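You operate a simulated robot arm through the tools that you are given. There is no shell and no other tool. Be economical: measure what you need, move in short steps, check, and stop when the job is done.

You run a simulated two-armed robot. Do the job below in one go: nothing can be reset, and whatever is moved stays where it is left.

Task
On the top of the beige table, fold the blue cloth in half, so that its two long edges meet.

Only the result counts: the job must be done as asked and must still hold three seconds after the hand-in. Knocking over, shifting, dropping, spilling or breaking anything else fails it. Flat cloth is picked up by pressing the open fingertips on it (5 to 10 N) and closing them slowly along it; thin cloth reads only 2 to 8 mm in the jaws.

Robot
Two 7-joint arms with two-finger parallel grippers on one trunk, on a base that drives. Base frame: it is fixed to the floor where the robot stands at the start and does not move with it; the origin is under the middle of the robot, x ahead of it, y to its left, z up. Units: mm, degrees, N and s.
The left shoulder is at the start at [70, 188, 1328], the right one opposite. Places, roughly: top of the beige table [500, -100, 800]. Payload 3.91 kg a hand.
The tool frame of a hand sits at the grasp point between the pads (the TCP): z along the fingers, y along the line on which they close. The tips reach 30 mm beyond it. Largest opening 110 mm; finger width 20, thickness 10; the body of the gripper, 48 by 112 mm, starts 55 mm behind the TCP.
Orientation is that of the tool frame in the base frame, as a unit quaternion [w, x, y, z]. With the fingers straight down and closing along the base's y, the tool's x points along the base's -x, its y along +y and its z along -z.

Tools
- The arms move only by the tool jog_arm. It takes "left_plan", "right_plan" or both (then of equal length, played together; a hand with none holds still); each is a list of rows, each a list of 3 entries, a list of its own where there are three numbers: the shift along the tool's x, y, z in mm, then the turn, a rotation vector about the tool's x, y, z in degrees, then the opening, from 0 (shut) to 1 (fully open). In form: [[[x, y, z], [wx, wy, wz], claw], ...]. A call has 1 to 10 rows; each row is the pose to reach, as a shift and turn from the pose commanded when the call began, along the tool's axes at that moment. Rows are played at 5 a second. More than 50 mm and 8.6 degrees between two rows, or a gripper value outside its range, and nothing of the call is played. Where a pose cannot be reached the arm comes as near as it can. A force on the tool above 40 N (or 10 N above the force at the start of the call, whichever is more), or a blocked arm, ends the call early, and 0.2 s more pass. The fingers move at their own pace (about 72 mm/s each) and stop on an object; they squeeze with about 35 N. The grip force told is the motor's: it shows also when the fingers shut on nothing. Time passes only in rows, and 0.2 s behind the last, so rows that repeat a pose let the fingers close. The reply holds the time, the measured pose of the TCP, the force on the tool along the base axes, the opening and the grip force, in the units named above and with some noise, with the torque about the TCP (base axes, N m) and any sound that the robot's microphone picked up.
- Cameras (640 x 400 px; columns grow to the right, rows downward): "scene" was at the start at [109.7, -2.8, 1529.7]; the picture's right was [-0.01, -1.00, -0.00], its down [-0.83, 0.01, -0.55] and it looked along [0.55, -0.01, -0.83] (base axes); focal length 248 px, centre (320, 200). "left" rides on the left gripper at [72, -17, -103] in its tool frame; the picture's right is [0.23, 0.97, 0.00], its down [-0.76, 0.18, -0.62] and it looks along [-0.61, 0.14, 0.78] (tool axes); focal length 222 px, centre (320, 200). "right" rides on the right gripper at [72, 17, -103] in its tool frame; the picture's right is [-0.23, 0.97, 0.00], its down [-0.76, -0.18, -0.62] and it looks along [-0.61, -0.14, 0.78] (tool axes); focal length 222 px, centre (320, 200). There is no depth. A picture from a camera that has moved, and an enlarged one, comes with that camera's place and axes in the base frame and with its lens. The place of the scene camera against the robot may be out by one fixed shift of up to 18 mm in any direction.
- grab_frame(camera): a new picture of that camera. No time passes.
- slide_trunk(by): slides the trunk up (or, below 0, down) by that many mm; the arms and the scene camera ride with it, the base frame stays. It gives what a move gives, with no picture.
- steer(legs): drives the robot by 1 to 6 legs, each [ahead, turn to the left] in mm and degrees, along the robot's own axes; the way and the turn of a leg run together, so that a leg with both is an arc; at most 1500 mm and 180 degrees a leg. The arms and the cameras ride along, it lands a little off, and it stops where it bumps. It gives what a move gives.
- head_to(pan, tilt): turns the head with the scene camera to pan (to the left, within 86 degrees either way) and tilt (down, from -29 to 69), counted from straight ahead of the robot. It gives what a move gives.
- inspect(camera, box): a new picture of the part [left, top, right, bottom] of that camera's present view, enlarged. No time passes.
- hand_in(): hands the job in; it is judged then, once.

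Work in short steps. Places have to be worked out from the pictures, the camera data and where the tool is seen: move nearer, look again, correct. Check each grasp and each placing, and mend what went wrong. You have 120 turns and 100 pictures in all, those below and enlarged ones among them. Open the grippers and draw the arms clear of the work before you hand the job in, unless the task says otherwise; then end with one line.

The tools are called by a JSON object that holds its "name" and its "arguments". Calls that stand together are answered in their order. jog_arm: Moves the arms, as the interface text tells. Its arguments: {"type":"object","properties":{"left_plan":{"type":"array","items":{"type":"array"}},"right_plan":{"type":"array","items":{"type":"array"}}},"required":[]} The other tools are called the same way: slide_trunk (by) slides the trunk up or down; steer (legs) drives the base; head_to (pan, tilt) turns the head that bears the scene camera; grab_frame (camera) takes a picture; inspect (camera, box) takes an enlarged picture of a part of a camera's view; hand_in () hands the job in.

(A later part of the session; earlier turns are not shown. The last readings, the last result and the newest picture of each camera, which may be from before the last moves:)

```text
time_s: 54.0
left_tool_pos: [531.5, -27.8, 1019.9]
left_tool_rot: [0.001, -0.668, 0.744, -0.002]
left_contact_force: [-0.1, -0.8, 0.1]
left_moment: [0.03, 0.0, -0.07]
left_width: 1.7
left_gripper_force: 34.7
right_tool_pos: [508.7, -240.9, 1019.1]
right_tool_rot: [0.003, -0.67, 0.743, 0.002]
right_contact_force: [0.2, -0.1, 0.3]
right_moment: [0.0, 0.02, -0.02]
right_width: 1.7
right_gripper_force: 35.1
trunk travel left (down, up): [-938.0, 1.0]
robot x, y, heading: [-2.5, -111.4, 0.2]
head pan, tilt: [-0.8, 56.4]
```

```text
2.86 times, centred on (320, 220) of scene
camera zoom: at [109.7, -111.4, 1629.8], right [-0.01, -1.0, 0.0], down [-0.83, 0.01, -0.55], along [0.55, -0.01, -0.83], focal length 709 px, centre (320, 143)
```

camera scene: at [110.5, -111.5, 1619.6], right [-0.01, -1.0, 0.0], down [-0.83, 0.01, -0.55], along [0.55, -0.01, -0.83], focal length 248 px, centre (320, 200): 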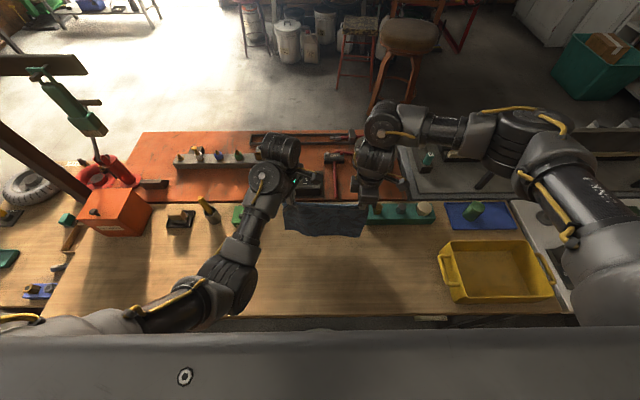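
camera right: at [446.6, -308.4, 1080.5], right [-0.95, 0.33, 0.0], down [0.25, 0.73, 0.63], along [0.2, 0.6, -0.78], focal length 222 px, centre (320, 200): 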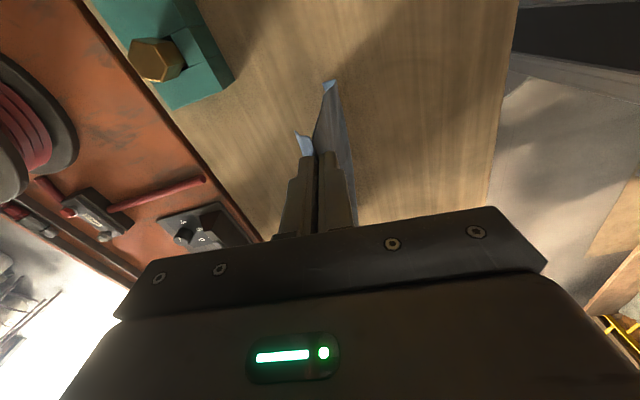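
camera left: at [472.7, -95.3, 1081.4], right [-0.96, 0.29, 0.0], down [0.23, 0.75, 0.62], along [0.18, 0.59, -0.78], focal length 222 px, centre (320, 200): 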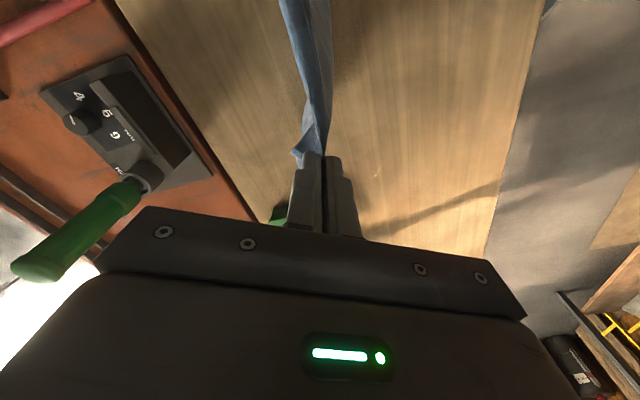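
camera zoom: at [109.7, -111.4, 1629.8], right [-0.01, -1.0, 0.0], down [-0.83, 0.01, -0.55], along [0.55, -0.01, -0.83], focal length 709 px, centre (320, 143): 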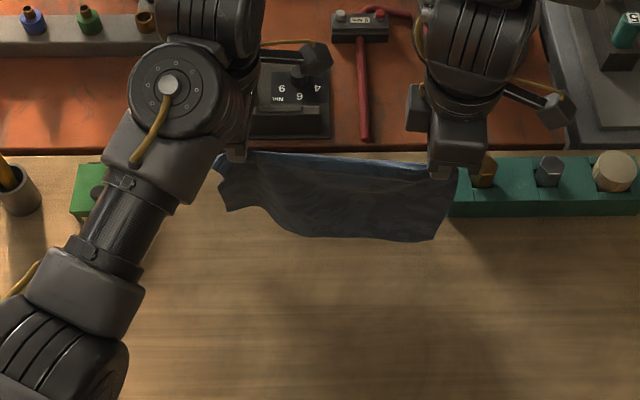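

The cloth is off the table now, but the left pinch is skewed 24° within the cloth plane. I'll roll the left hand about its closing axis to level the sheet.

{"name": "jog_arm", "arguments": {"left_plan": [[[0, 0, 0], [0, -8, 0], 0.0], [[0, 0, 0], [0, -16, 0], 0.0], [[0, 0, 0], [0, -22, 0], 0.0], [[0, 0, 0], [0, -22, 0], 0.0], [[0, 0, 0], [0, -22, 0], 0.0], [[0, 0, 0], [0, -22, 0], 0.0]]}}

{"name": "inspect", "arguments": {"camera": "scene", "box": [220, 150, 420, 290]}}

{"name": "grab_frame", "arguments": {"camera": "right"}}

```text
time_s: 54.6
left_tool_pos: [524.9, -4.7, 990.5]
left_tool_rot: [0.105, -0.661, 0.739, 0.082]
left_contact_force: [-0.9, -17.9, 3.1]
left_moment: [-0.61, 0.06, -0.04]
left_width: 1.5
left_gripper_force: 35.1
left hand out of reach, approached as far as the arm can: row 1, 2, 3
right_tool_pos: [508.1, -224.9, 1019.9]
right_tool_rot: [0.014, -0.673, 0.739, 0.011]
right_contact_force: [1.3, 18.3, -3.1]
right_moment: [0.5, -0.04, -0.01]
right_width: 1.9
right_gripper_force: 34.9
trunk travel left (down, up): [-938.0, 1.0]
robot x, y, heading: [0.3, -108.3, 0.0]
head pan, tilt: [-0.8, 56.4]
stopped in row 3 (right hand): the force on the tool passed its limit (the readings are from after the stop); the commanded pose is now the measured one
```

```text
2.86 times, centred on (320, 220) of scene
camera zoom: at [110.4, -108.2, 1629.7], right [-0.01, -1.0, 0.0], down [-0.83, 0.01, -0.55], along [0.55, -0.01, -0.83], focal length 709 px, centre (320, 143)
```

zoom: 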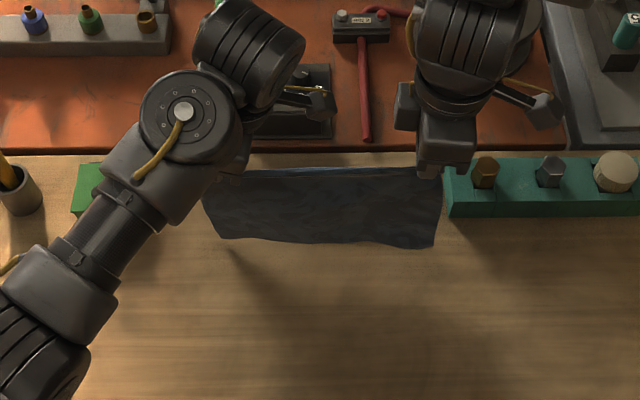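

```text
38 pictures are left
camera right: at [484.8, -300.7, 1121.7], right [-0.95, 0.32, 0.01], down [0.25, 0.72, 0.65], along [0.2, 0.62, -0.76], focal length 222 px, centre (320, 200)
```

right: 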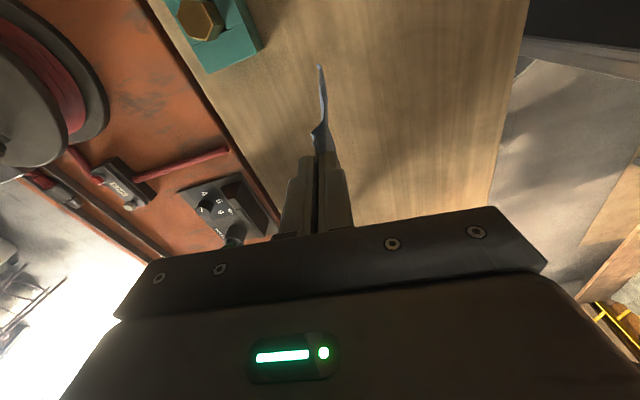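

The bottom edge looks much straighter now. The cloth is pulled tight at 18 N, so I'll bring the right hand in and down to relax it.

{"name": "jog_arm", "arguments": {"right_plan": [[[-5, 0, 8], [0, 0, 0], 0.0], [[-10, 0, 16], [0, 0, 0], 0.0], [[-14, 0, 27], [0, 0, 0], 0.0], [[-14, 0, 27], [0, 0, 0], 0.0], [[-14, 0, 27], [0, 0, 0], 0.0]]}}

{"name": "inspect", "arguments": {"camera": "scene", "box": [220, 150, 420, 290]}}

```text
time_s: 55.8
left_tool_pos: [523.2, -3.8, 989.0]
left_tool_rot: [0.106, -0.661, 0.738, 0.085]
left_contact_force: [0.1, -1.8, -0.3]
left_moment: [0.01, -0.03, 0.0]
left_width: 1.6
left_gripper_force: 35.0
right_tool_pos: [509.7, -217.1, 993.3]
right_tool_rot: [0.012, -0.672, 0.741, 0.009]
right_contact_force: [-0.7, 0.4, -0.2]
right_moment: [0.01, -0.04, 0.02]
right_width: 1.7
right_gripper_force: 35.4
trunk travel left (down, up): [-938.0, 1.0]
robot x, y, heading: [3.3, -107.2, -0.1]
head pan, tilt: [-0.8, 56.4]
```

```text
2.86 times, centred on (320, 220) of scene
camera zoom: at [110.2, -110.8, 1629.7], right [-0.01, -1.0, 0.0], down [-0.83, 0.01, -0.55], along [0.55, -0.01, -0.83], focal length 709 px, centre (320, 143)
```

zoom: 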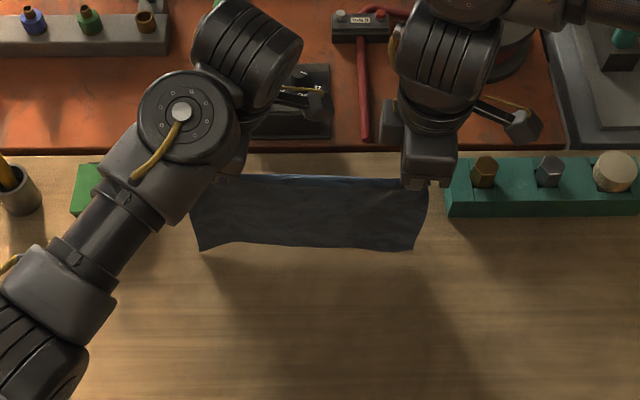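

The sheet now hangs as a neat rectangle with its bottom close to the table. I'll start laying it, moving −x while lowering at the same rate, 50 mm first.

{"name": "jog_arm", "arguments": {"left_plan": [[[2.2, 7.1, 6.5], [0, 0, 0], 0.0], [[4.4, 14.2, 13.1], [0, 0, 0], 0.0], [[6.6, 21.3, 19.6], [0, 0, 0], 0.0], [[8.8, 28.4, 26.2], [0, 0, 0], 0.0], [[11, 35.5, 32.7], [0, 0, 0], 0.0], [[13.2, 42.5, 39.3], [0, 0, 0], 0.0], [[15.7, 50.7, 46.8], [0, 0, 0], 0.0], [[15.7, 50.7, 46.8], [0, 0, 0], 0.0]], "right_plan": [[[0.5, 7, 7], [0, 0, 0], 0.0], [[0.9, 14, 14], [0, 0, 0], 0.0], [[1.4, 21, 21], [0, 0, 0], 0.0], [[1.9, 28, 28], [0, 0, 0], 0.0], [[2.3, 35, 35], [0, 0, 0], 0.0], [[2.8, 42, 42], [0, 0, 0], 0.0], [[3.3, 50, 50], [0, 0, 0], 0.0], [[3.3, 50, 50], [0, 0, 0], 0.0]]}}

{"name": "inspect", "arguments": {"camera": "scene", "box": [220, 150, 420, 290]}}

{"name": "grab_frame", "arguments": {"camera": "right"}}

```text
time_s: 57.6
left_tool_pos: [474.6, -1.4, 940.2]
left_tool_rot: [0.105, -0.661, 0.738, 0.085]
left_contact_force: [-0.1, -0.8, 0.4]
left_moment: [-0.02, 0.0, -0.02]
left_width: 1.8
left_gripper_force: 34.8
right_tool_pos: [461.8, -214.0, 944.3]
right_tool_rot: [0.011, -0.672, 0.741, 0.009]
right_contact_force: [0.2, 1.4, -0.5]
right_moment: [0.0, 0.03, 0.01]
right_width: 1.8
right_gripper_force: 35.5
trunk travel left (down, up): [-938.0, 1.0]
robot x, y, heading: [-0.3, -108.1, -0.1]
head pan, tilt: [-0.8, 56.4]
```

```text
2.86 times, centred on (320, 220) of scene
camera zoom: at [110.5, -111.3, 1629.7], right [-0.01, -1.0, 0.0], down [-0.83, 0.01, -0.55], along [0.55, -0.01, -0.83], focal length 709 px, centre (320, 143)
```

zoom: 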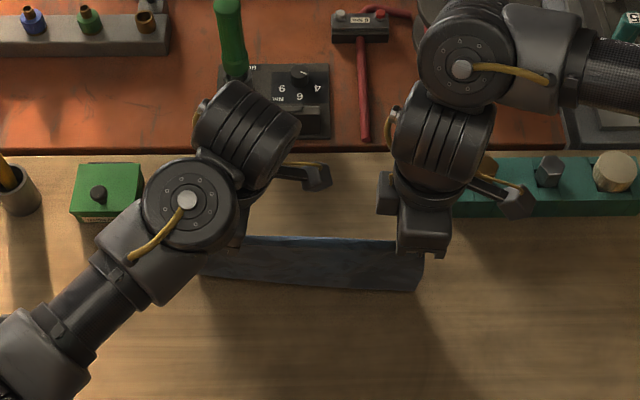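

```text
35 pictures are left
camera right: at [437.2, -288.2, 1044.1], right [-0.95, 0.32, 0.01], down [0.25, 0.72, 0.65], along [0.2, 0.61, -0.76], focal length 222 px, centre (320, 200)
```

right: 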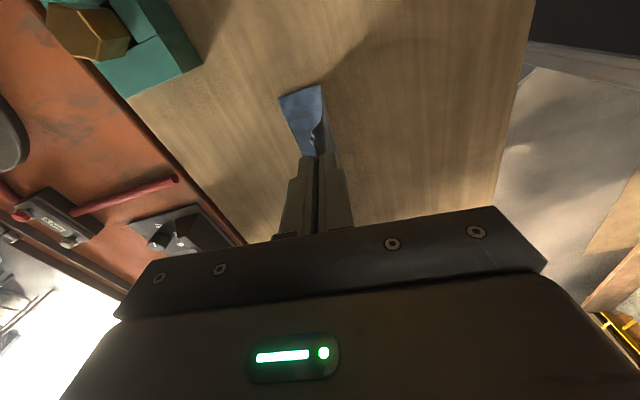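

The bottom edge is laid at about x≈501 on the right side and staying put. I'll continue laying another 65 mm to reach the half-way fold line.

{"name": "jog_arm", "arguments": {"left_plan": [[[2.5, 8.2, 7.6], [0, 0, 0], 0.0], [[5.1, 16.4, 15.2], [0, 0, 0], 0.0], [[7.6, 24.7, 22.8], [0, 0, 0], 0.0], [[10.2, 32.9, 30.4], [0, 0, 0], 0.0], [[12.7, 41.1, 38], [0, 0, 0], 0.0], [[15.3, 49.3, 45.6], [0, 0, 0], 0.0], [[17.8, 57.6, 53.2], [0, 0, 0], 0.0], [[20.4, 65.8, 60.8], [0, 0, 0], 0.0], [[20.4, 65.8, 60.8], [0, 0, 0], 0.0]], "right_plan": [[[0.5, 8.1, 8.1], [0, 0, 0], 0.0], [[1.1, 16.3, 16.2], [0, 0, 0], 0.0], [[1.6, 24.4, 24.3], [0, 0, 0], 0.0], [[2.2, 32.6, 32.4], [0, 0, 0], 0.0], [[2.7, 40.7, 40.4], [0, 0, 0], 0.0], [[3.3, 48.9, 48.5], [0, 0, 0], 0.0], [[3.8, 57, 56.6], [0, 0, 0], 0.0], [[4.4, 65.2, 64.7], [0, 0, 0], 0.0], [[4.4, 65.2, 64.7], [0, 0, 0], 0.0]]}}

{"name": "inspect", "arguments": {"camera": "scene", "box": [220, 170, 420, 310]}}

{"name": "grab_frame", "arguments": {"camera": "right"}}

{"name": "grab_frame", "arguments": {"camera": "left"}}

```text
time_s: 59.6
left_tool_pos: [409.2, 5.2, 875.8]
left_tool_rot: [0.106, -0.661, 0.738, 0.085]
left_contact_force: [-1.2, -0.7, -0.4]
left_moment: [-0.04, -0.04, -0.02]
left_width: 1.8
left_gripper_force: 34.9
right_tool_pos: [394.8, -209.0, 879.0]
right_tool_rot: [0.011, -0.671, 0.741, 0.009]
right_contact_force: [-0.1, 0.9, 0.4]
right_moment: [0.06, 0.03, -0.01]
right_width: 1.5
right_gripper_force: 34.5
trunk travel left (down, up): [-938.0, 1.0]
robot x, y, heading: [0.9, -108.9, -0.1]
head pan, tilt: [-0.8, 56.4]
```

```text
2.86 times, centred on (320, 240) of scene
camera zoom: at [110.5, -111.4, 1629.7], right [-0.01, -1.0, 0.0], down [-0.83, 0.01, -0.55], along [0.55, -0.01, -0.83], focal length 709 px, centre (320, 86)
```

zoom: 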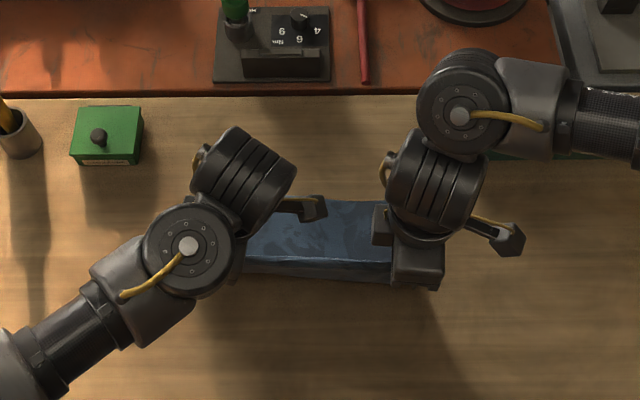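

```text
33 pictures are left
camera right: at [371.3, -283.8, 979.5], right [-0.95, 0.32, 0.01], down [0.25, 0.72, 0.65], along [0.2, 0.61, -0.76], focal length 222 px, centre (320, 200)
```

right: 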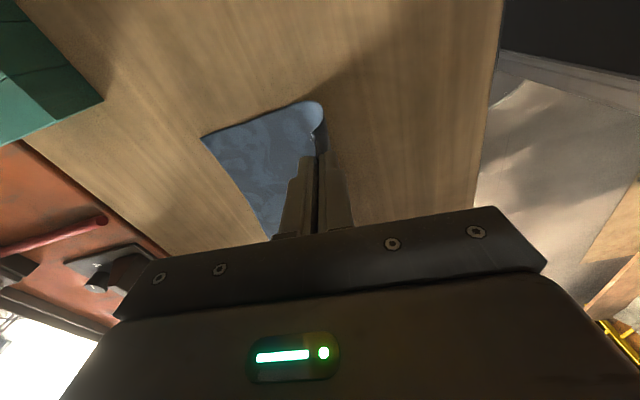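

```text
32 pictures are left
camera left: at [414.3, -95.2, 955.9], right [-0.99, -0.11, -0.07], down [-0.12, 0.58, 0.8], along [-0.04, 0.8, -0.59], focal length 222 px, centre (320, 200)
```

left: 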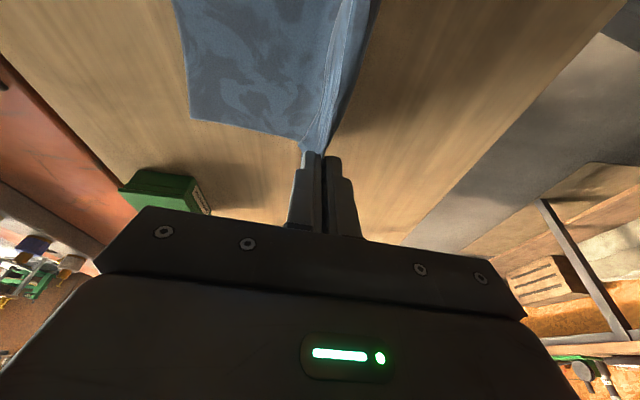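

The first half lies flat. Its edge runs from about (535,39) to (505,−235), with the hands above the fold line. Now I'll swing both hands back +x and down in an arc so the held edge comes over the bottom edge, returning the left hand to its original grasp yaw on the way.

{"name": "jog_arm", "arguments": {"left_plan": [[[-2.2, -19.7, 4.1], [0.4, 2.6, 3.9], 0.0], [[-3.3, -38.4, 11.9], [0.8, 5.2, 7.8], 0.0], [[-2.9, -54, 23.4], [1.2, 7.8, 11.8], 0.0], [[-1.4, -65.6, 37.7], [1.6, 10.3, 15.7], 0.0], [[1, -72.2, 52.8], [2, 12.9, 19.6], 0.0], [[1.2, -74, 57.9], [2.4, 15.5, 23.5], 0.0], [[1.2, -74, 57.9], [2.4, 15.5, 23.5], 0.0]], "right_plan": [[[-1.9, -16.9, 3.1], [0, 0, 0], 0.0], [[-3.5, -32.8, 9.2], [0, 0, 0], 0.0], [[-4.9, -46.7, 20.3], [0, 0, 0], 0.0], [[-5.8, -56.7, 33.4], [0, 0, 0], 0.0], [[-6.3, -62.6, 47.4], [0, 0, 0], 0.0], [[-6.2, -64.6, 58.4], [0, 0, 0], 0.0], [[-6.2, -64.6, 58.4], [0, 0, 0], 0.0]]}}

{"name": "grab_frame", "arguments": {"camera": "right"}}

{"name": "grab_frame", "arguments": {"camera": "left"}}

{"name": "inspect", "arguments": {"camera": "scene", "box": [220, 170, 420, 310]}}

```text
time_s: 61.2
left_tool_pos: [484.7, 8.8, 820.8]
left_tool_rot: [0.0, -0.5, 0.866, 0.0]
left_contact_force: [0.6, 0.2, -0.2]
left_moment: [-0.03, -0.02, 0.01]
left_width: 1.7
left_gripper_force: 34.8
right_tool_pos: [461.5, -208.7, 820.0]
right_tool_rot: [0.011, -0.672, 0.741, 0.009]
right_contact_force: [0.8, 1.5, -0.6]
right_moment: [0.01, -0.05, 0.0]
right_width: 1.5
right_gripper_force: 35.1
trunk travel left (down, up): [-938.0, 1.0]
robot x, y, heading: [-3.3, -111.6, 0.1]
head pan, tilt: [-0.8, 56.4]
```

```text
31 pictures are left
camera right: at [437.5, -283.2, 921.1], right [-0.95, 0.32, 0.0], down [0.25, 0.72, 0.65], along [0.2, 0.61, -0.76], focal length 222 px, centre (320, 200)
```

right: 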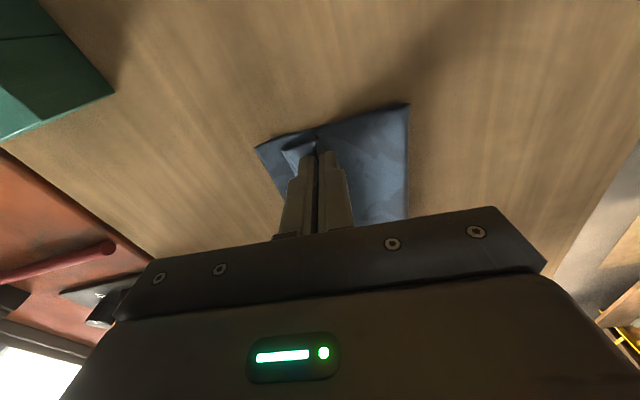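

```text
30 pictures are left
camera left: at [463.9, -63.1, 924.3], right [-0.96, 0.29, 0.0], down [0.23, 0.75, 0.62], along [0.18, 0.6, -0.78], focal length 222 px, centre (320, 200)
```

left: 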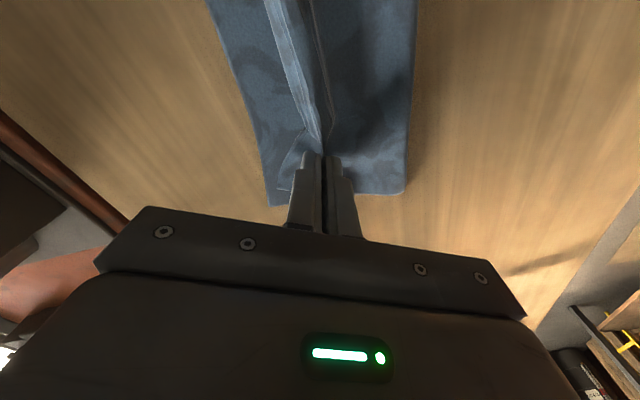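

```text
2.86 times, centred on (320, 240) of scene
camera zoom: at [110.3, -111.4, 1629.7], right [-0.01, -1.0, 0.0], down [-0.83, 0.01, -0.55], along [0.55, -0.01, -0.83], focal length 709 px, centre (320, 86)
```

zoom: 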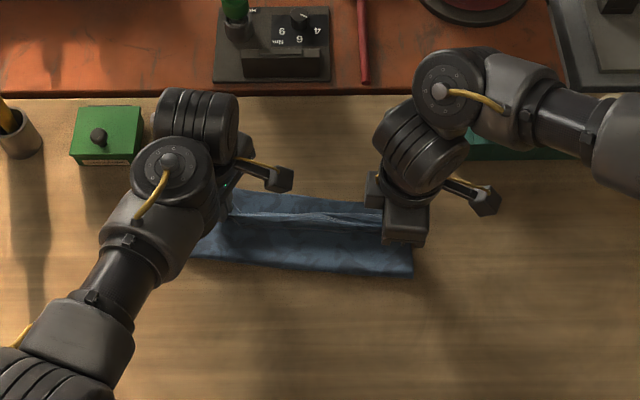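

The held edge lies over the bottom edge with its tails pointing outward, still about 20–30 mm short because of the pinched ridge. I'll lower to press lightly before opening.

{"name": "jog_arm", "arguments": {"left_plan": [[[0, 0, 3], [0, 0, 0], 0.0], [[0, 0, 6], [0, 0, 0], 0.0], [[0, 0, 7], [0, 0, 0], 0.0], [[0, 0, 8], [0, 0, 0], 0.0]], "right_plan": [[[0, 0, 3], [0, 0, 0], 0.0], [[0, 0, 5], [0, 0, 0], 0.0], [[0, 0, 6], [0, 0, 0], 0.0], [[0, 0, 7], [0, 0, 0], 0.0]]}}

```text
time_s: 62.2
left_tool_pos: [484.7, 9.4, 812.8]
left_tool_rot: [0.0, -0.5, 0.866, 0.0]
left_contact_force: [-1.1, 0.1, 2.8]
left_moment: [0.01, -0.01, 0.0]
left_width: 1.5
left_gripper_force: 35.2
right_tool_pos: [461.5, -208.2, 812.8]
right_tool_rot: [0.013, -0.672, 0.74, 0.009]
right_contact_force: [0.4, 0.3, 0.9]
right_moment: [0.01, -0.01, -0.02]
right_width: 1.8
right_gripper_force: 34.7
trunk travel left (down, up): [-938.0, 1.0]
robot x, y, heading: [3.0, -106.9, -0.1]
head pan, tilt: [-0.8, 56.4]
```

Contact is starting. I'll open slowly while shifting along +x, so the inner finger stays put and the outer finger spreads the ridge outward.

{"name": "jog_arm", "arguments": {"left_plan": [[[0, 0, 0.4], [0, 0, 0], 0.03], [[0, -1.7, 0.4], [0, 0, 0], 0.06], [[0, -3.4, 0.4], [0, 0, 0], 0.09], [[0, -5, 0.4], [0, 0, 0], 0.12], [[0, -6.7, 0.4], [0, 0, 0], 0.15], [[0, -8.4, 0.4], [0, 0, 0], 0.18], [[0, -10, 0.4], [0, 0, 0], 0.21], [[0, -12, 0.4], [0, 0, 0], 0.24], [[0, -14, 0.4], [0, 0, 0], 0.27], [[0, -15, 0.4], [0, 0, 0], 0.29]], "right_plan": [[[0, 0, 1], [0, 0, 0], 0.03], [[0, -1.7, 1], [0, 0, 0], 0.06], [[0, -3.4, 1], [0, 0, 0], 0.09], [[0, -5, 1], [0, 0, 0], 0.12], [[0, -6.7, 1], [0, 0, 0], 0.15], [[0, -8.4, 1], [0, 0, 0], 0.18], [[0, -10, 1], [0, 0, 0], 0.21], [[0, -12, 1], [0, 0, 0], 0.24], [[0, -14, 1], [0, 0, 0], 0.27], [[0, -15, 1], [0, 0, 0], 0.29]]}}

{"name": "grab_frame", "arguments": {"camera": "right"}}

{"name": "grab_frame", "arguments": {"camera": "left"}}

```text
time_s: 64.4
left_tool_pos: [496.2, 7.0, 810.5]
left_tool_rot: [0.004, -0.501, 0.866, 0.005]
left_contact_force: [-2.4, -3.2, 18.1]
left_moment: [-0.28, -0.21, -0.1]
left_width: 30.2
left_gripper_force: 0.0
right_tool_pos: [474.0, -210.8, 813.5]
right_tool_rot: [0.012, -0.672, 0.74, 0.009]
right_contact_force: [0.8, 0.1, 0.4]
right_moment: [0.0, -0.01, -0.03]
right_width: 31.9
right_gripper_force: 0.0
trunk travel left (down, up): [-938.0, 1.0]
robot x, y, heading: [2.5, -109.9, -0.2]
head pan, tilt: [-0.8, 56.4]
```

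```text
28 pictures are left
camera right: at [450.0, -284.7, 913.9], right [-0.95, 0.32, 0.0], down [0.25, 0.72, 0.65], along [0.2, 0.61, -0.76], focal length 222 px, centre (320, 200)
```

right: 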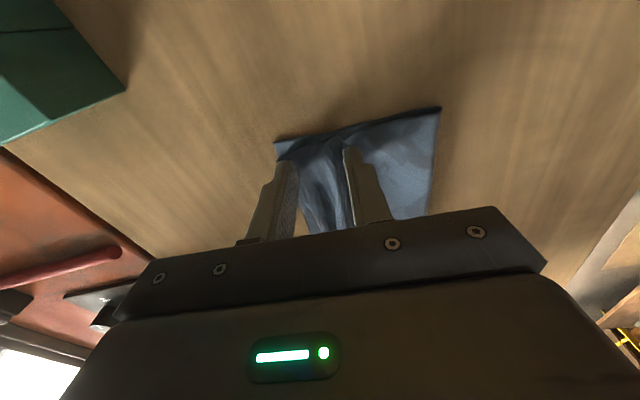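

```text
27 pictures are left
camera left: at [474.7, -65.8, 914.5], right [-0.96, 0.29, 0.0], down [0.23, 0.74, 0.63], along [0.18, 0.61, -0.78], focal length 222 px, centre (320, 200)
```

left: 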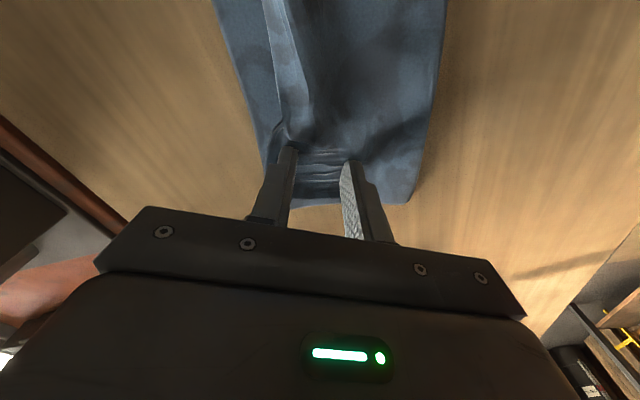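

The ridges are spread. I'll lift both hands straight up to inspect the cloth.

{"name": "jog_arm", "arguments": {"left_plan": [[[0, 0, -10], [0, 0, 0], 0.29], [[0, 0, -40], [0, 0, 0], 0.29], [[0, 0, -80], [0, 0, 0], 0.29], [[-40, 0, -95], [0, 0, 0], 0.29]], "right_plan": [[[0, 0, -10], [0, 0, 0], 0.29], [[0, 0, -40], [0, 0, 0], 0.29], [[0, 0, -80], [0, 0, 0], 0.29], [[40, 0, -95], [0, 0, 0], 0.29]]}}

{"name": "grab_frame", "arguments": {"camera": "right"}}

{"name": "grab_frame", "arguments": {"camera": "left"}}

{"name": "inspect", "arguments": {"camera": "scene", "box": [220, 170, 420, 310]}}

```text
time_s: 65.4
left_tool_pos: [521.6, 34.0, 907.6]
left_tool_rot: [0.0, -0.501, 0.866, 0.001]
left_contact_force: [0.2, 0.6, 0.7]
left_moment: [-0.01, 0.05, -0.02]
left_width: 31.9
left_gripper_force: 0.1
right_tool_pos: [470.3, -254.4, 904.8]
right_tool_rot: [0.012, -0.673, 0.74, 0.01]
right_contact_force: [0.5, 0.2, 0.2]
right_moment: [0.01, 0.0, 0.01]
right_width: 31.7
right_gripper_force: 0.0
trunk travel left (down, up): [-938.0, 1.0]
robot x, y, heading: [-0.4, -109.3, 0.2]
head pan, tilt: [-0.8, 56.4]
```

```text
26 pictures are left
camera right: at [447.2, -329.7, 1006.5], right [-0.95, 0.32, 0.01], down [0.25, 0.72, 0.65], along [0.2, 0.61, -0.76], focal length 222 px, centre (320, 200)
```

right: 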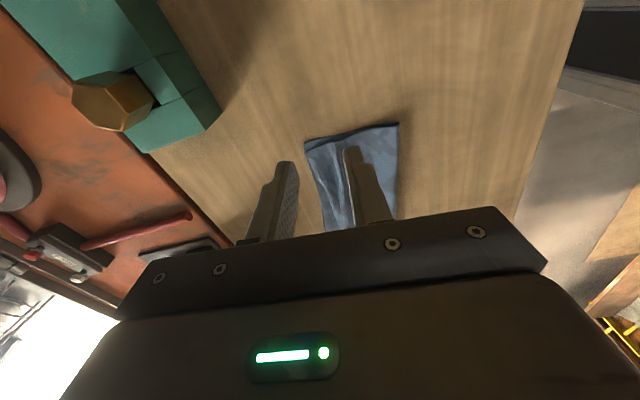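

```text
25 pictures are left
camera left: at [499.7, -37.2, 1010.9], right [-0.96, 0.29, 0.0], down [0.23, 0.75, 0.62], along [0.18, 0.6, -0.78], focal length 222 px, centre (320, 200)
```

left: 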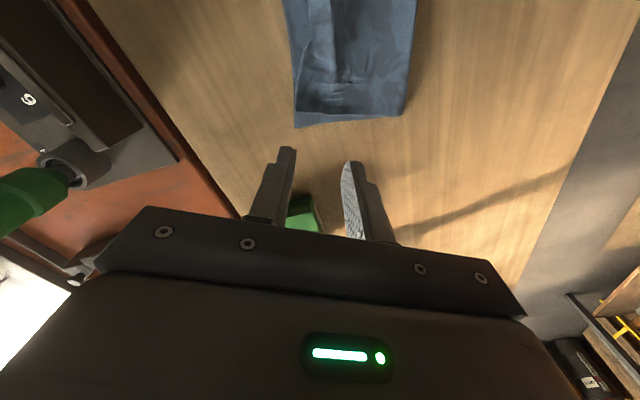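

```text
2.86 times, centred on (320, 240) of scene
camera zoom: at [111.8, -113.2, 1629.5], right [-0.01, -1.0, 0.0], down [-0.83, 0.01, -0.55], along [0.55, -0.01, -0.83], focal length 709 px, centre (320, 86)
```

zoom: 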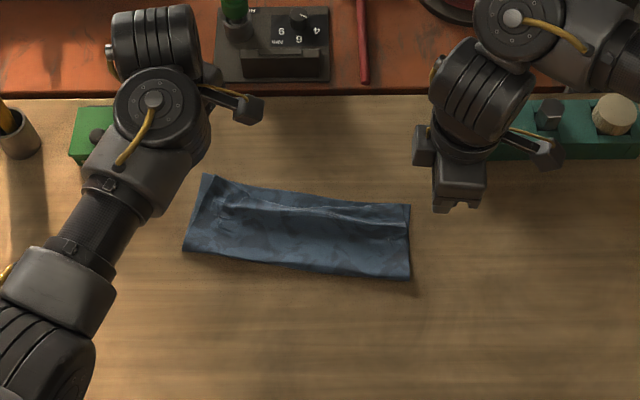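

That is a neat fold. I'll enlarge the view to check how closely the two long edges line up.

{"name": "inspect", "arguments": {"camera": "scene", "box": [270, 225, 360, 275]}}

{"name": "inspect", "arguments": {"camera": "left", "box": [270, 0, 430, 140]}}

{"name": "inspect", "arguments": {"camera": "right", "box": [290, 110, 420, 230]}}

```text
7.11 times, centred on (315, 250) of scene
camera zoom: at [111.8, -113.2, 1629.5], right [-0.01, -1.0, 0.0], down [-0.83, 0.01, -0.55], along [0.55, -0.01, -0.83], focal length 1764 px, centre (356, -156)
```

zoom: 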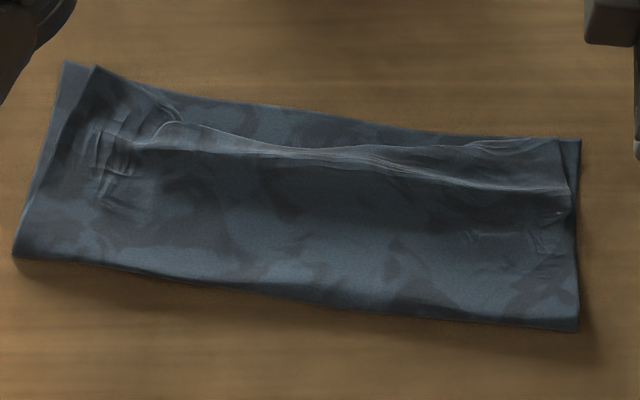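

```text
2.86 times, centred on (350, 70) of left
camera zoom: at [499.7, -37.2, 1010.9], right [-0.96, 0.29, 0.0], down [0.23, 0.75, 0.62], along [0.18, 0.6, -0.78], focal length 635 px, centre (234, 571)
```

zoom: 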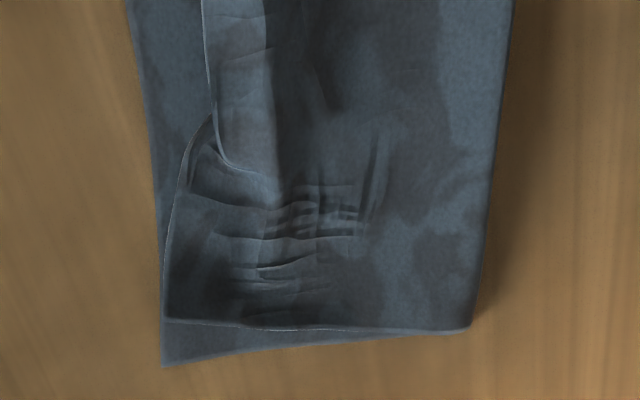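

```text
3.33 times, centred on (355, 170) of right
camera zoom: at [447.2, -329.7, 1006.5], right [-0.95, 0.32, 0.01], down [0.25, 0.72, 0.65], along [0.2, 0.61, -0.76], focal length 740 px, centre (203, 300)
```

zoom: 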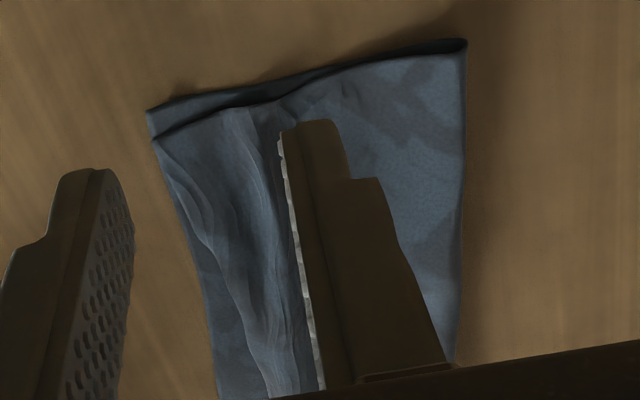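

The corners meet within about 5–12 mm, but between the grips the upper hem on the left half seems turned back by about 20 mm. I'll move the left camera over it for a closer look.

{"name": "jog_arm", "arguments": {"left_plan": [[[34, -17, 0], [0, 0, 0], 0.29], [[68, -33, 0], [0, 0, 0], 0.29], [[90, -45, 0], [0, 0, 0], 0.29]]}}

{"name": "inspect", "arguments": {"camera": "left", "box": [200, 20, 460, 200]}}

```text
time_s: 66.2
left_tool_pos: [512.1, -59.1, 905.1]
left_tool_rot: [0.001, -0.501, 0.865, 0.004]
left_contact_force: [-0.2, 0.3, 0.6]
left_moment: [0.01, 0.0, 0.0]
left_width: 31.8
left_gripper_force: 0.0
right_tool_pos: [469.8, -255.1, 906.3]
right_tool_rot: [0.011, -0.672, 0.741, 0.009]
right_contact_force: [-0.3, -0.8, -0.6]
right_moment: [0.01, 0.01, -0.01]
right_width: 31.9
right_gripper_force: 0.1
trunk travel left (down, up): [-938.0, 1.0]
robot x, y, heading: [-0.4, -109.0, 0.3]
head pan, tilt: [-0.8, 56.4]
```

```text
2.22 times, centred on (330, 110) of left
camera zoom: at [490.8, -131.6, 1008.6], right [-0.96, 0.29, 0.0], down [0.22, 0.74, 0.63], along [0.18, 0.6, -0.78], focal length 494 px, centre (298, 400)
```

zoom: 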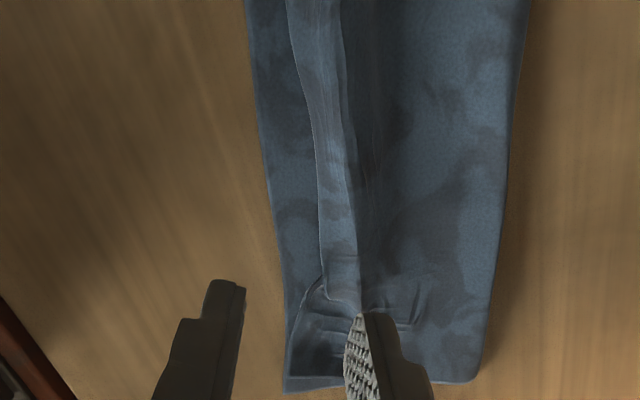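

I'll zoom tighter to see whether this is a loose pleat or the hem itself.

{"name": "inspect", "arguments": {"camera": "left", "box": [295, 80, 385, 160]}}

{"name": "inspect", "arguments": {"camera": "left", "box": [280, 0, 400, 90]}}

```text
5.00 times, centred on (340, 120) of left
camera zoom: at [490.8, -131.6, 1008.6], right [-0.96, 0.29, 0.0], down [0.22, 0.74, 0.63], along [0.18, 0.6, -0.78], focal length 1111 px, centre (220, 600)
```

zoom: 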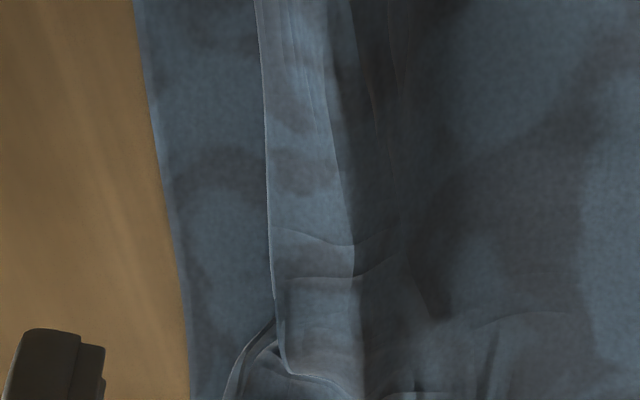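

```text
4.44 times, centred on (340, 45) of left
camera zoom: at [490.8, -131.6, 1008.6], right [-0.96, 0.29, 0.0], down [0.22, 0.74, 0.63], along [0.18, 0.6, -0.78], focal length 987 px, centre (231, 889)
```

zoom: 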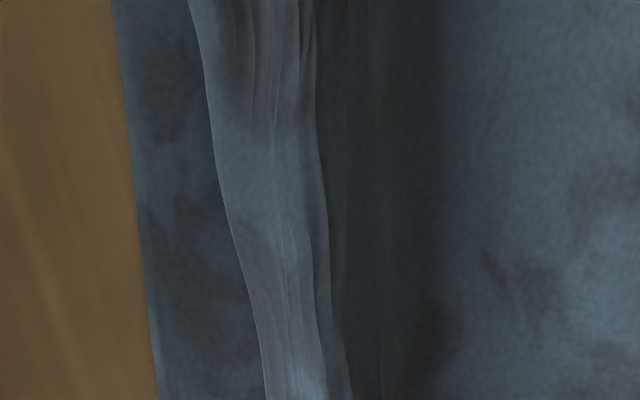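

This is a low ridge with the hem lying at its outer foot, about 18–20 mm short of the lower edge in the left half. I'll press the closed left fingertips on the ridge's outer slope and stroke it outward.

{"name": "jog_arm", "arguments": {"left_plan": [[[3, 19, 30], [0, 0, 0], 0.1], [[3, 19, 60], [0, 0, 0], 0.0], [[3, 19, 80], [0, 0, 0], 0.0], [[3, 19, 87], [0, 0, 0], 0.0], [[3, 19, 90], [0, 0, 0], 0.0], [[3, 19, 92], [0, 0, 0], 0.0]]}}

{"name": "grab_frame", "arguments": {"camera": "left"}}

```text
time_s: 67.1
left_tool_pos: [499.0, 11.0, 812.2]
left_tool_rot: [0.025, -0.51, 0.859, 0.04]
left_contact_force: [-2.3, 0.0, 8.6]
left_moment: [-0.04, 0.05, -0.01]
left_width: 0.1
left_gripper_force: 34.7
right_tool_pos: [468.8, -254.1, 906.9]
right_tool_rot: [0.013, -0.672, 0.74, 0.009]
right_contact_force: [0.0, 0.0, -0.6]
right_moment: [-0.01, -0.02, 0.02]
right_width: 32.0
right_gripper_force: 0.1
trunk travel left (down, up): [-938.0, 1.0]
robot x, y, heading: [3.6, -107.7, -0.2]
head pan, tilt: [-0.8, 56.4]
stopped in row 4 (left hand): the force on the tool passed its limit (the readings are from after the stop); the commanded pose is now the measured one
```

```text
17 pictures are left
camera left: at [479.5, -70.2, 908.7], right [-0.96, 0.26, 0.02], down [0.21, 0.69, 0.69], along [0.17, 0.67, -0.72], focal length 222 px, centre (320, 200)
```

left: 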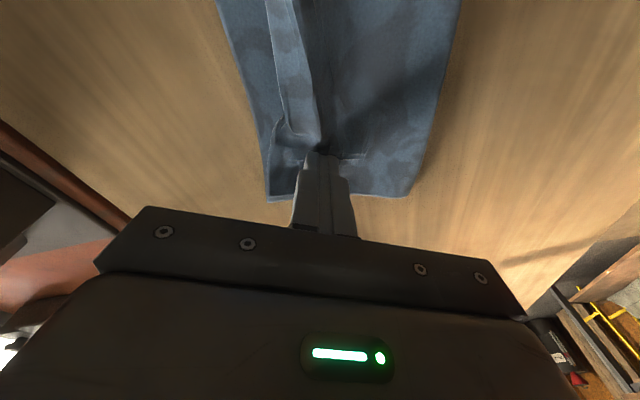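

The left arm hit its low reach limit with the trunk this high and landed off to the side. I'll lift and lower the trunk first.

{"name": "jog_arm", "arguments": {"left_plan": [[[0, 0, -20], [0, 0, 0], 0.0], [[0, 0, -60], [0, 0, 0], 0.0], [[0, 0, -100], [0, 0, 0], 0.0], [[0, 0, -140], [0, 0, 0], 0.0]], "right_plan": [[[20, 0, -20], [0, 0, 0], 0.29], [[40, 0, -40], [0, 0, 0], 0.29], [[40, 0, -60], [0, 0, 0], 0.29], [[40, 0, -80], [0, 0, 0], 0.29]]}}

{"name": "slide_trunk", "arguments": {"by": -100}}

{"name": "inspect", "arguments": {"camera": "scene", "box": [250, 210, 390, 310]}}

```text
time_s: 68.1
left_tool_pos: [499.8, -4.0, 950.1]
left_tool_rot: [0.023, -0.51, 0.859, 0.04]
left_contact_force: [-0.1, 0.0, 0.8]
left_moment: [-0.02, 0.0, 0.0]
left_width: 0.0
left_gripper_force: 35.2
right_tool_pos: [467.3, -295.1, 984.1]
right_tool_rot: [0.012, -0.673, 0.74, 0.009]
right_contact_force: [0.7, -0.2, -0.2]
right_moment: [0.01, -0.01, -0.01]
right_width: 31.7
right_gripper_force: 0.1
trunk travel left (down, up): [-938.0, 1.0]
robot x, y, heading: [-1.0, -110.0, 0.2]
head pan, tilt: [-0.8, 56.4]
```

```text
time_s: 69.4
left_tool_pos: [500.1, -3.9, 849.7]
left_tool_rot: [0.023, -0.509, 0.859, 0.04]
left_contact_force: [0.5, -1.1, 0.1]
left_moment: [0.01, 0.03, 0.0]
left_width: 0.1
left_gripper_force: 35.8
right_tool_pos: [466.5, -295.2, 884.6]
right_tool_rot: [0.012, -0.672, 0.741, 0.009]
right_contact_force: [0.8, 0.0, 0.0]
right_moment: [0.01, -0.02, -0.04]
right_width: 32.0
right_gripper_force: 0.1
trunk travel left (down, up): [-838.0, 101.0]
robot x, y, heading: [-0.0, -110.7, -0.3]
head pan, tilt: [-0.8, 56.4]
```

```text
4.00 times, centred on (320, 260) of scene
camera zoom: at [110.0, -111.6, 1529.8], right [-0.01, -1.0, 0.0], down [-0.83, 0.01, -0.55], along [0.55, -0.01, -0.83], focal length 992 px, centre (320, -40)
```

zoom: 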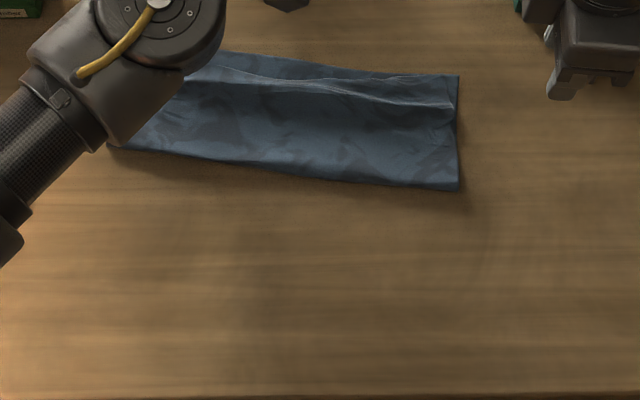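

The fold is still intact. I'll level the left hand, place it over the ridge at y≈−52, and come down gently.

{"name": "jog_arm", "arguments": {"left_plan": [[[22, -9, -5], [1.3, 2.3, 0.6], 0.0], [[44, -19, -5], [2.6, 4.6, 1.3], 0.0], [[44, -19, 15], [2.6, 4.6, 1.3], 0.0], [[44, -19, 22], [2.6, 4.6, 1.3], 0.0], [[44, -19, 22], [2.6, 4.6, 1.3], 0.0]]}}

{"name": "grab_frame", "arguments": {"camera": "left"}}

```text
time_s: 70.6
left_tool_pos: [493.8, -48.7, 823.3]
left_tool_rot: [-0.001, -0.5, 0.866, -0.001]
left_contact_force: [0.3, -0.3, 0.8]
left_moment: [0.01, 0.01, -0.02]
left_width: 0.0
left_gripper_force: 35.2
right_tool_pos: [467.0, -296.0, 884.3]
right_tool_rot: [0.012, -0.671, 0.741, 0.009]
right_contact_force: [0.8, 0.0, -0.3]
right_moment: [0.01, -0.03, 0.01]
right_width: 31.8
right_gripper_force: 0.0
trunk travel left (down, up): [-838.0, 101.0]
robot x, y, heading: [-1.0, -110.8, -0.3]
head pan, tilt: [-0.8, 56.4]
```

```text
15 pictures are left
camera left: at [474.0, -120.7, 927.2], right [-0.96, 0.29, 0.0], down [0.23, 0.75, 0.62], along [0.18, 0.6, -0.78], focal length 222 px, centre (320, 200)
```

left: 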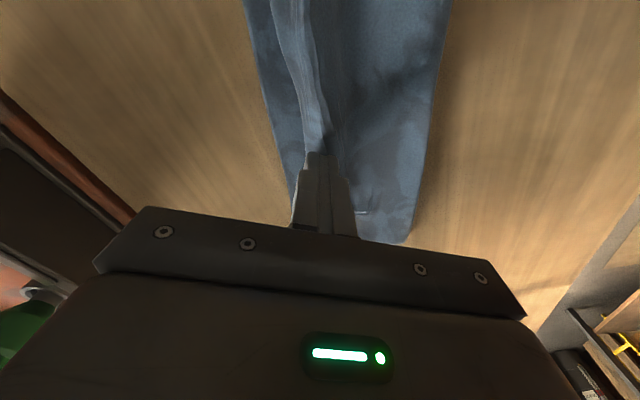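

The fingertip is over the ridge. I'll press lightly and stroke 20 mm outward.

{"name": "jog_arm", "arguments": {"left_plan": [[[0, 0, 5], [0, 0, 0], 0.0], [[0, 0, 8.5], [0, 0, 0], 0.0], [[-1.6, -3.7, 9.3], [0, 0, 0], 0.0], [[-3.2, -7.3, 9.6], [0, 0, 0], 0.0], [[-4.8, -11, 9.6], [0, 0, 0], 0.0], [[-6.4, -14.6, 9.6], [0, 0, 0], 0.0], [[-8, -18.3, 9.6], [0, 0, 0], 0.0], [[-8, -18.3, 4], [0, 0, 0], 0.0], [[-8, -18.3, -20], [0, 0, 0], 0.0], [[-8, -18.3, -50], [0, 0, 0], 0.0]]}}

{"name": "inspect", "arguments": {"camera": "left", "box": [200, 20, 460, 200]}}

```text
time_s: 72.8
left_tool_pos: [515.5, -50.7, 874.0]
left_tool_rot: [-0.001, -0.5, 0.866, 0.001]
left_contact_force: [-0.7, 0.1, -0.1]
left_moment: [0.02, 0.01, 0.0]
left_width: 0.0
left_gripper_force: 34.8
right_tool_pos: [466.1, -294.6, 884.7]
right_tool_rot: [0.011, -0.672, 0.74, 0.009]
right_contact_force: [-0.6, 0.0, 0.3]
right_moment: [0.0, -0.03, -0.02]
right_width: 31.9
right_gripper_force: 0.1
trunk travel left (down, up): [-838.0, 101.0]
robot x, y, heading: [1.6, -105.0, 0.2]
head pan, tilt: [-0.8, 56.4]
```

```text
2.22 times, centred on (330, 110) of left
camera zoom: at [494.2, -122.3, 977.9], right [-0.96, 0.29, 0.0], down [0.23, 0.75, 0.62], along [0.18, 0.6, -0.78], focal length 494 px, centre (298, 400)
```

zoom: 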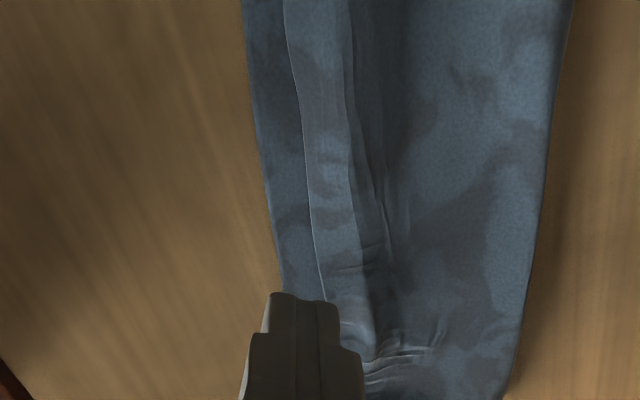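

The gap shrank only slightly. I'll stroke again a bit firmer, starting closer to the hem at y≈−65.

{"name": "jog_arm", "arguments": {"left_plan": [[[21, 8, 35], [0, 0, 0], 0.0], [[21, 8, 57], [0, 0, 0], 0.0], [[21, 8, 61.5], [0, 0, 0], 0.0], [[21, 8, 62.5], [0, 0, 0], 0.0], [[19, 3.5, 62.5], [0, 0, 0], 0.0], [[17, -1, 62.5], [0, 0, 0], 0.0], [[15, -5.5, 62.5], [0, 0, 0], 0.0], [[13, -10.5, 62.5], [0, 0, 0], 0.0]]}}

{"name": "jog_arm", "arguments": {"left_plan": [[[0, 0, -8], [0, 0, 0], 0.0], [[0, 0, -40], [0, 0, 0], 0.0], [[-10, -5, -70], [0, 0, 0], 0.0]]}}

{"name": "inspect", "arguments": {"camera": "left", "box": [200, 20, 460, 200]}}

```text
time_s: 74.6
left_tool_pos: [517.9, -62.3, 812.6]
left_tool_rot: [0.002, -0.503, 0.864, 0.002]
left_contact_force: [-4.3, 0.6, 21.6]
left_moment: [0.02, 0.17, -0.04]
left_width: 0.0
left_gripper_force: 34.9
right_tool_pos: [464.6, -294.8, 885.8]
right_tool_rot: [0.012, -0.672, 0.74, 0.008]
right_contact_force: [-0.5, -0.8, -0.9]
right_moment: [0.01, 0.02, -0.01]
right_width: 32.0
right_gripper_force: 0.0
trunk travel left (down, up): [-838.0, 101.0]
robot x, y, heading: [-0.5, -106.9, 0.1]
head pan, tilt: [-0.8, 56.4]
```

```text
time_s: 75.4
left_tool_pos: [526.5, -61.3, 881.1]
left_tool_rot: [-0.002, -0.502, 0.865, 0.0]
left_contact_force: [0.2, 0.3, -0.4]
left_moment: [-0.01, 0.02, 0.01]
left_width: 0.1
left_gripper_force: 35.3
right_tool_pos: [467.3, -295.0, 883.8]
right_tool_rot: [0.01, -0.671, 0.741, 0.011]
right_contact_force: [-0.1, 0.3, 0.0]
right_moment: [0.02, 0.01, 0.0]
right_width: 31.8
right_gripper_force: 0.1
trunk travel left (down, up): [-838.0, 101.0]
robot x, y, heading: [-1.5, -108.7, 0.1]
head pan, tilt: [-0.8, 56.4]
```

```text
2.22 times, centred on (330, 110) of left
camera zoom: at [506.0, -133.1, 984.4], right [-0.96, 0.29, 0.0], down [0.23, 0.75, 0.62], along [0.18, 0.6, -0.78], focal length 494 px, centre (298, 400)
```

zoom: 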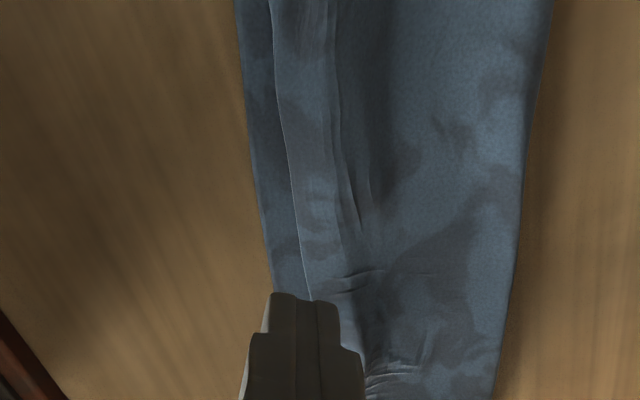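

That is improving: the gap is now about 14 mm and the ridge is flattening. I'll stroke once more further right at y≈−88.

{"name": "jog_arm", "arguments": {"left_plan": [[[18, 5, 20], [0, 0, 0], 0.0], [[37, 10.5, 45], [0, 0, 0], 0.0], [[37, 10.5, 64], [0, 0, 0], 0.0], [[37, 10.5, 69], [0, 0, 0], 0.0], [[35, 6, 69.5], [0, 0, 0], 0.0], [[33, 1.5, 69.5], [0, 0, 0], 0.0], [[31, -3, 69.5], [0, 0, 0], 0.0], [[29, -8, 69.5], [0, 0, 0], 0.0], [[28, -10, 69.5], [0, 0, 0], 0.0]]}}

{"name": "jog_arm", "arguments": {"left_plan": [[[0, 0, -8], [0, 0, 0], 0.0], [[0, 0, -40], [0, 0, 0], 0.0], [[-10, -5, -70], [0, 0, 0], 0.0]]}}

{"name": "inspect", "arguments": {"camera": "left", "box": [200, 20, 460, 200]}}

```text
time_s: 76.6
left_tool_pos: [509.9, -71.7, 811.5]
left_tool_rot: [0.015, -0.502, 0.865, 0.007]
left_contact_force: [-5.2, -2.3, 25.6]
left_moment: [-0.27, 0.12, -0.06]
left_width: 0.0
left_gripper_force: 34.9
right_tool_pos: [464.9, -296.0, 885.9]
right_tool_rot: [0.012, -0.672, 0.741, 0.009]
right_contact_force: [-0.4, 0.8, -0.3]
right_moment: [-0.04, -0.02, -0.03]
right_width: 31.9
right_gripper_force: 0.2
trunk travel left (down, up): [-838.0, 101.0]
robot x, y, heading: [4.3, -109.2, -0.4]
head pan, tilt: [-0.8, 56.4]
stopped in row 5 (left hand): the force on the tool passed its limit (the readings are from after the stop); the commanded pose is now the measured one
```

```text
time_s: 77.4
left_tool_pos: [518.7, -67.8, 879.3]
left_tool_rot: [0.012, -0.503, 0.864, 0.008]
left_contact_force: [0.1, -0.2, -0.2]
left_moment: [-0.03, 0.01, 0.04]
left_width: 0.1
left_gripper_force: 34.3
right_tool_pos: [467.5, -295.8, 883.8]
right_tool_rot: [0.012, -0.672, 0.74, 0.009]
right_contact_force: [-0.4, -0.9, -0.5]
right_moment: [-0.03, 0.0, 0.0]
right_width: 31.9
right_gripper_force: 0.1
trunk travel left (down, up): [-838.0, 101.0]
robot x, y, heading: [-0.5, -107.3, 0.2]
head pan, tilt: [-0.8, 56.4]
```

```text
2.22 times, centred on (330, 110) of left
camera zoom: at [496.7, -142.6, 980.9], right [-0.96, 0.28, 0.0], down [0.21, 0.73, 0.64], along [0.19, 0.62, -0.76], focal length 494 px, centre (298, 400)
```

zoom: 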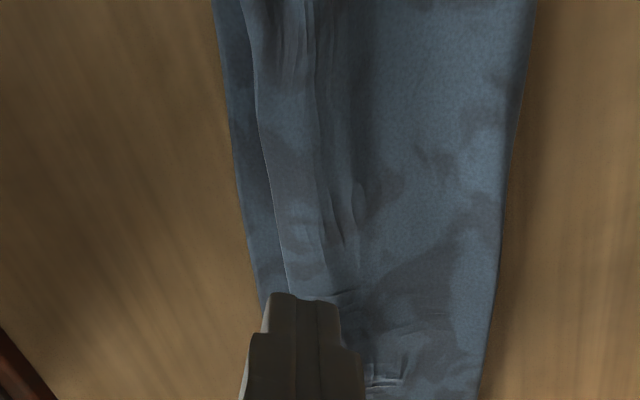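

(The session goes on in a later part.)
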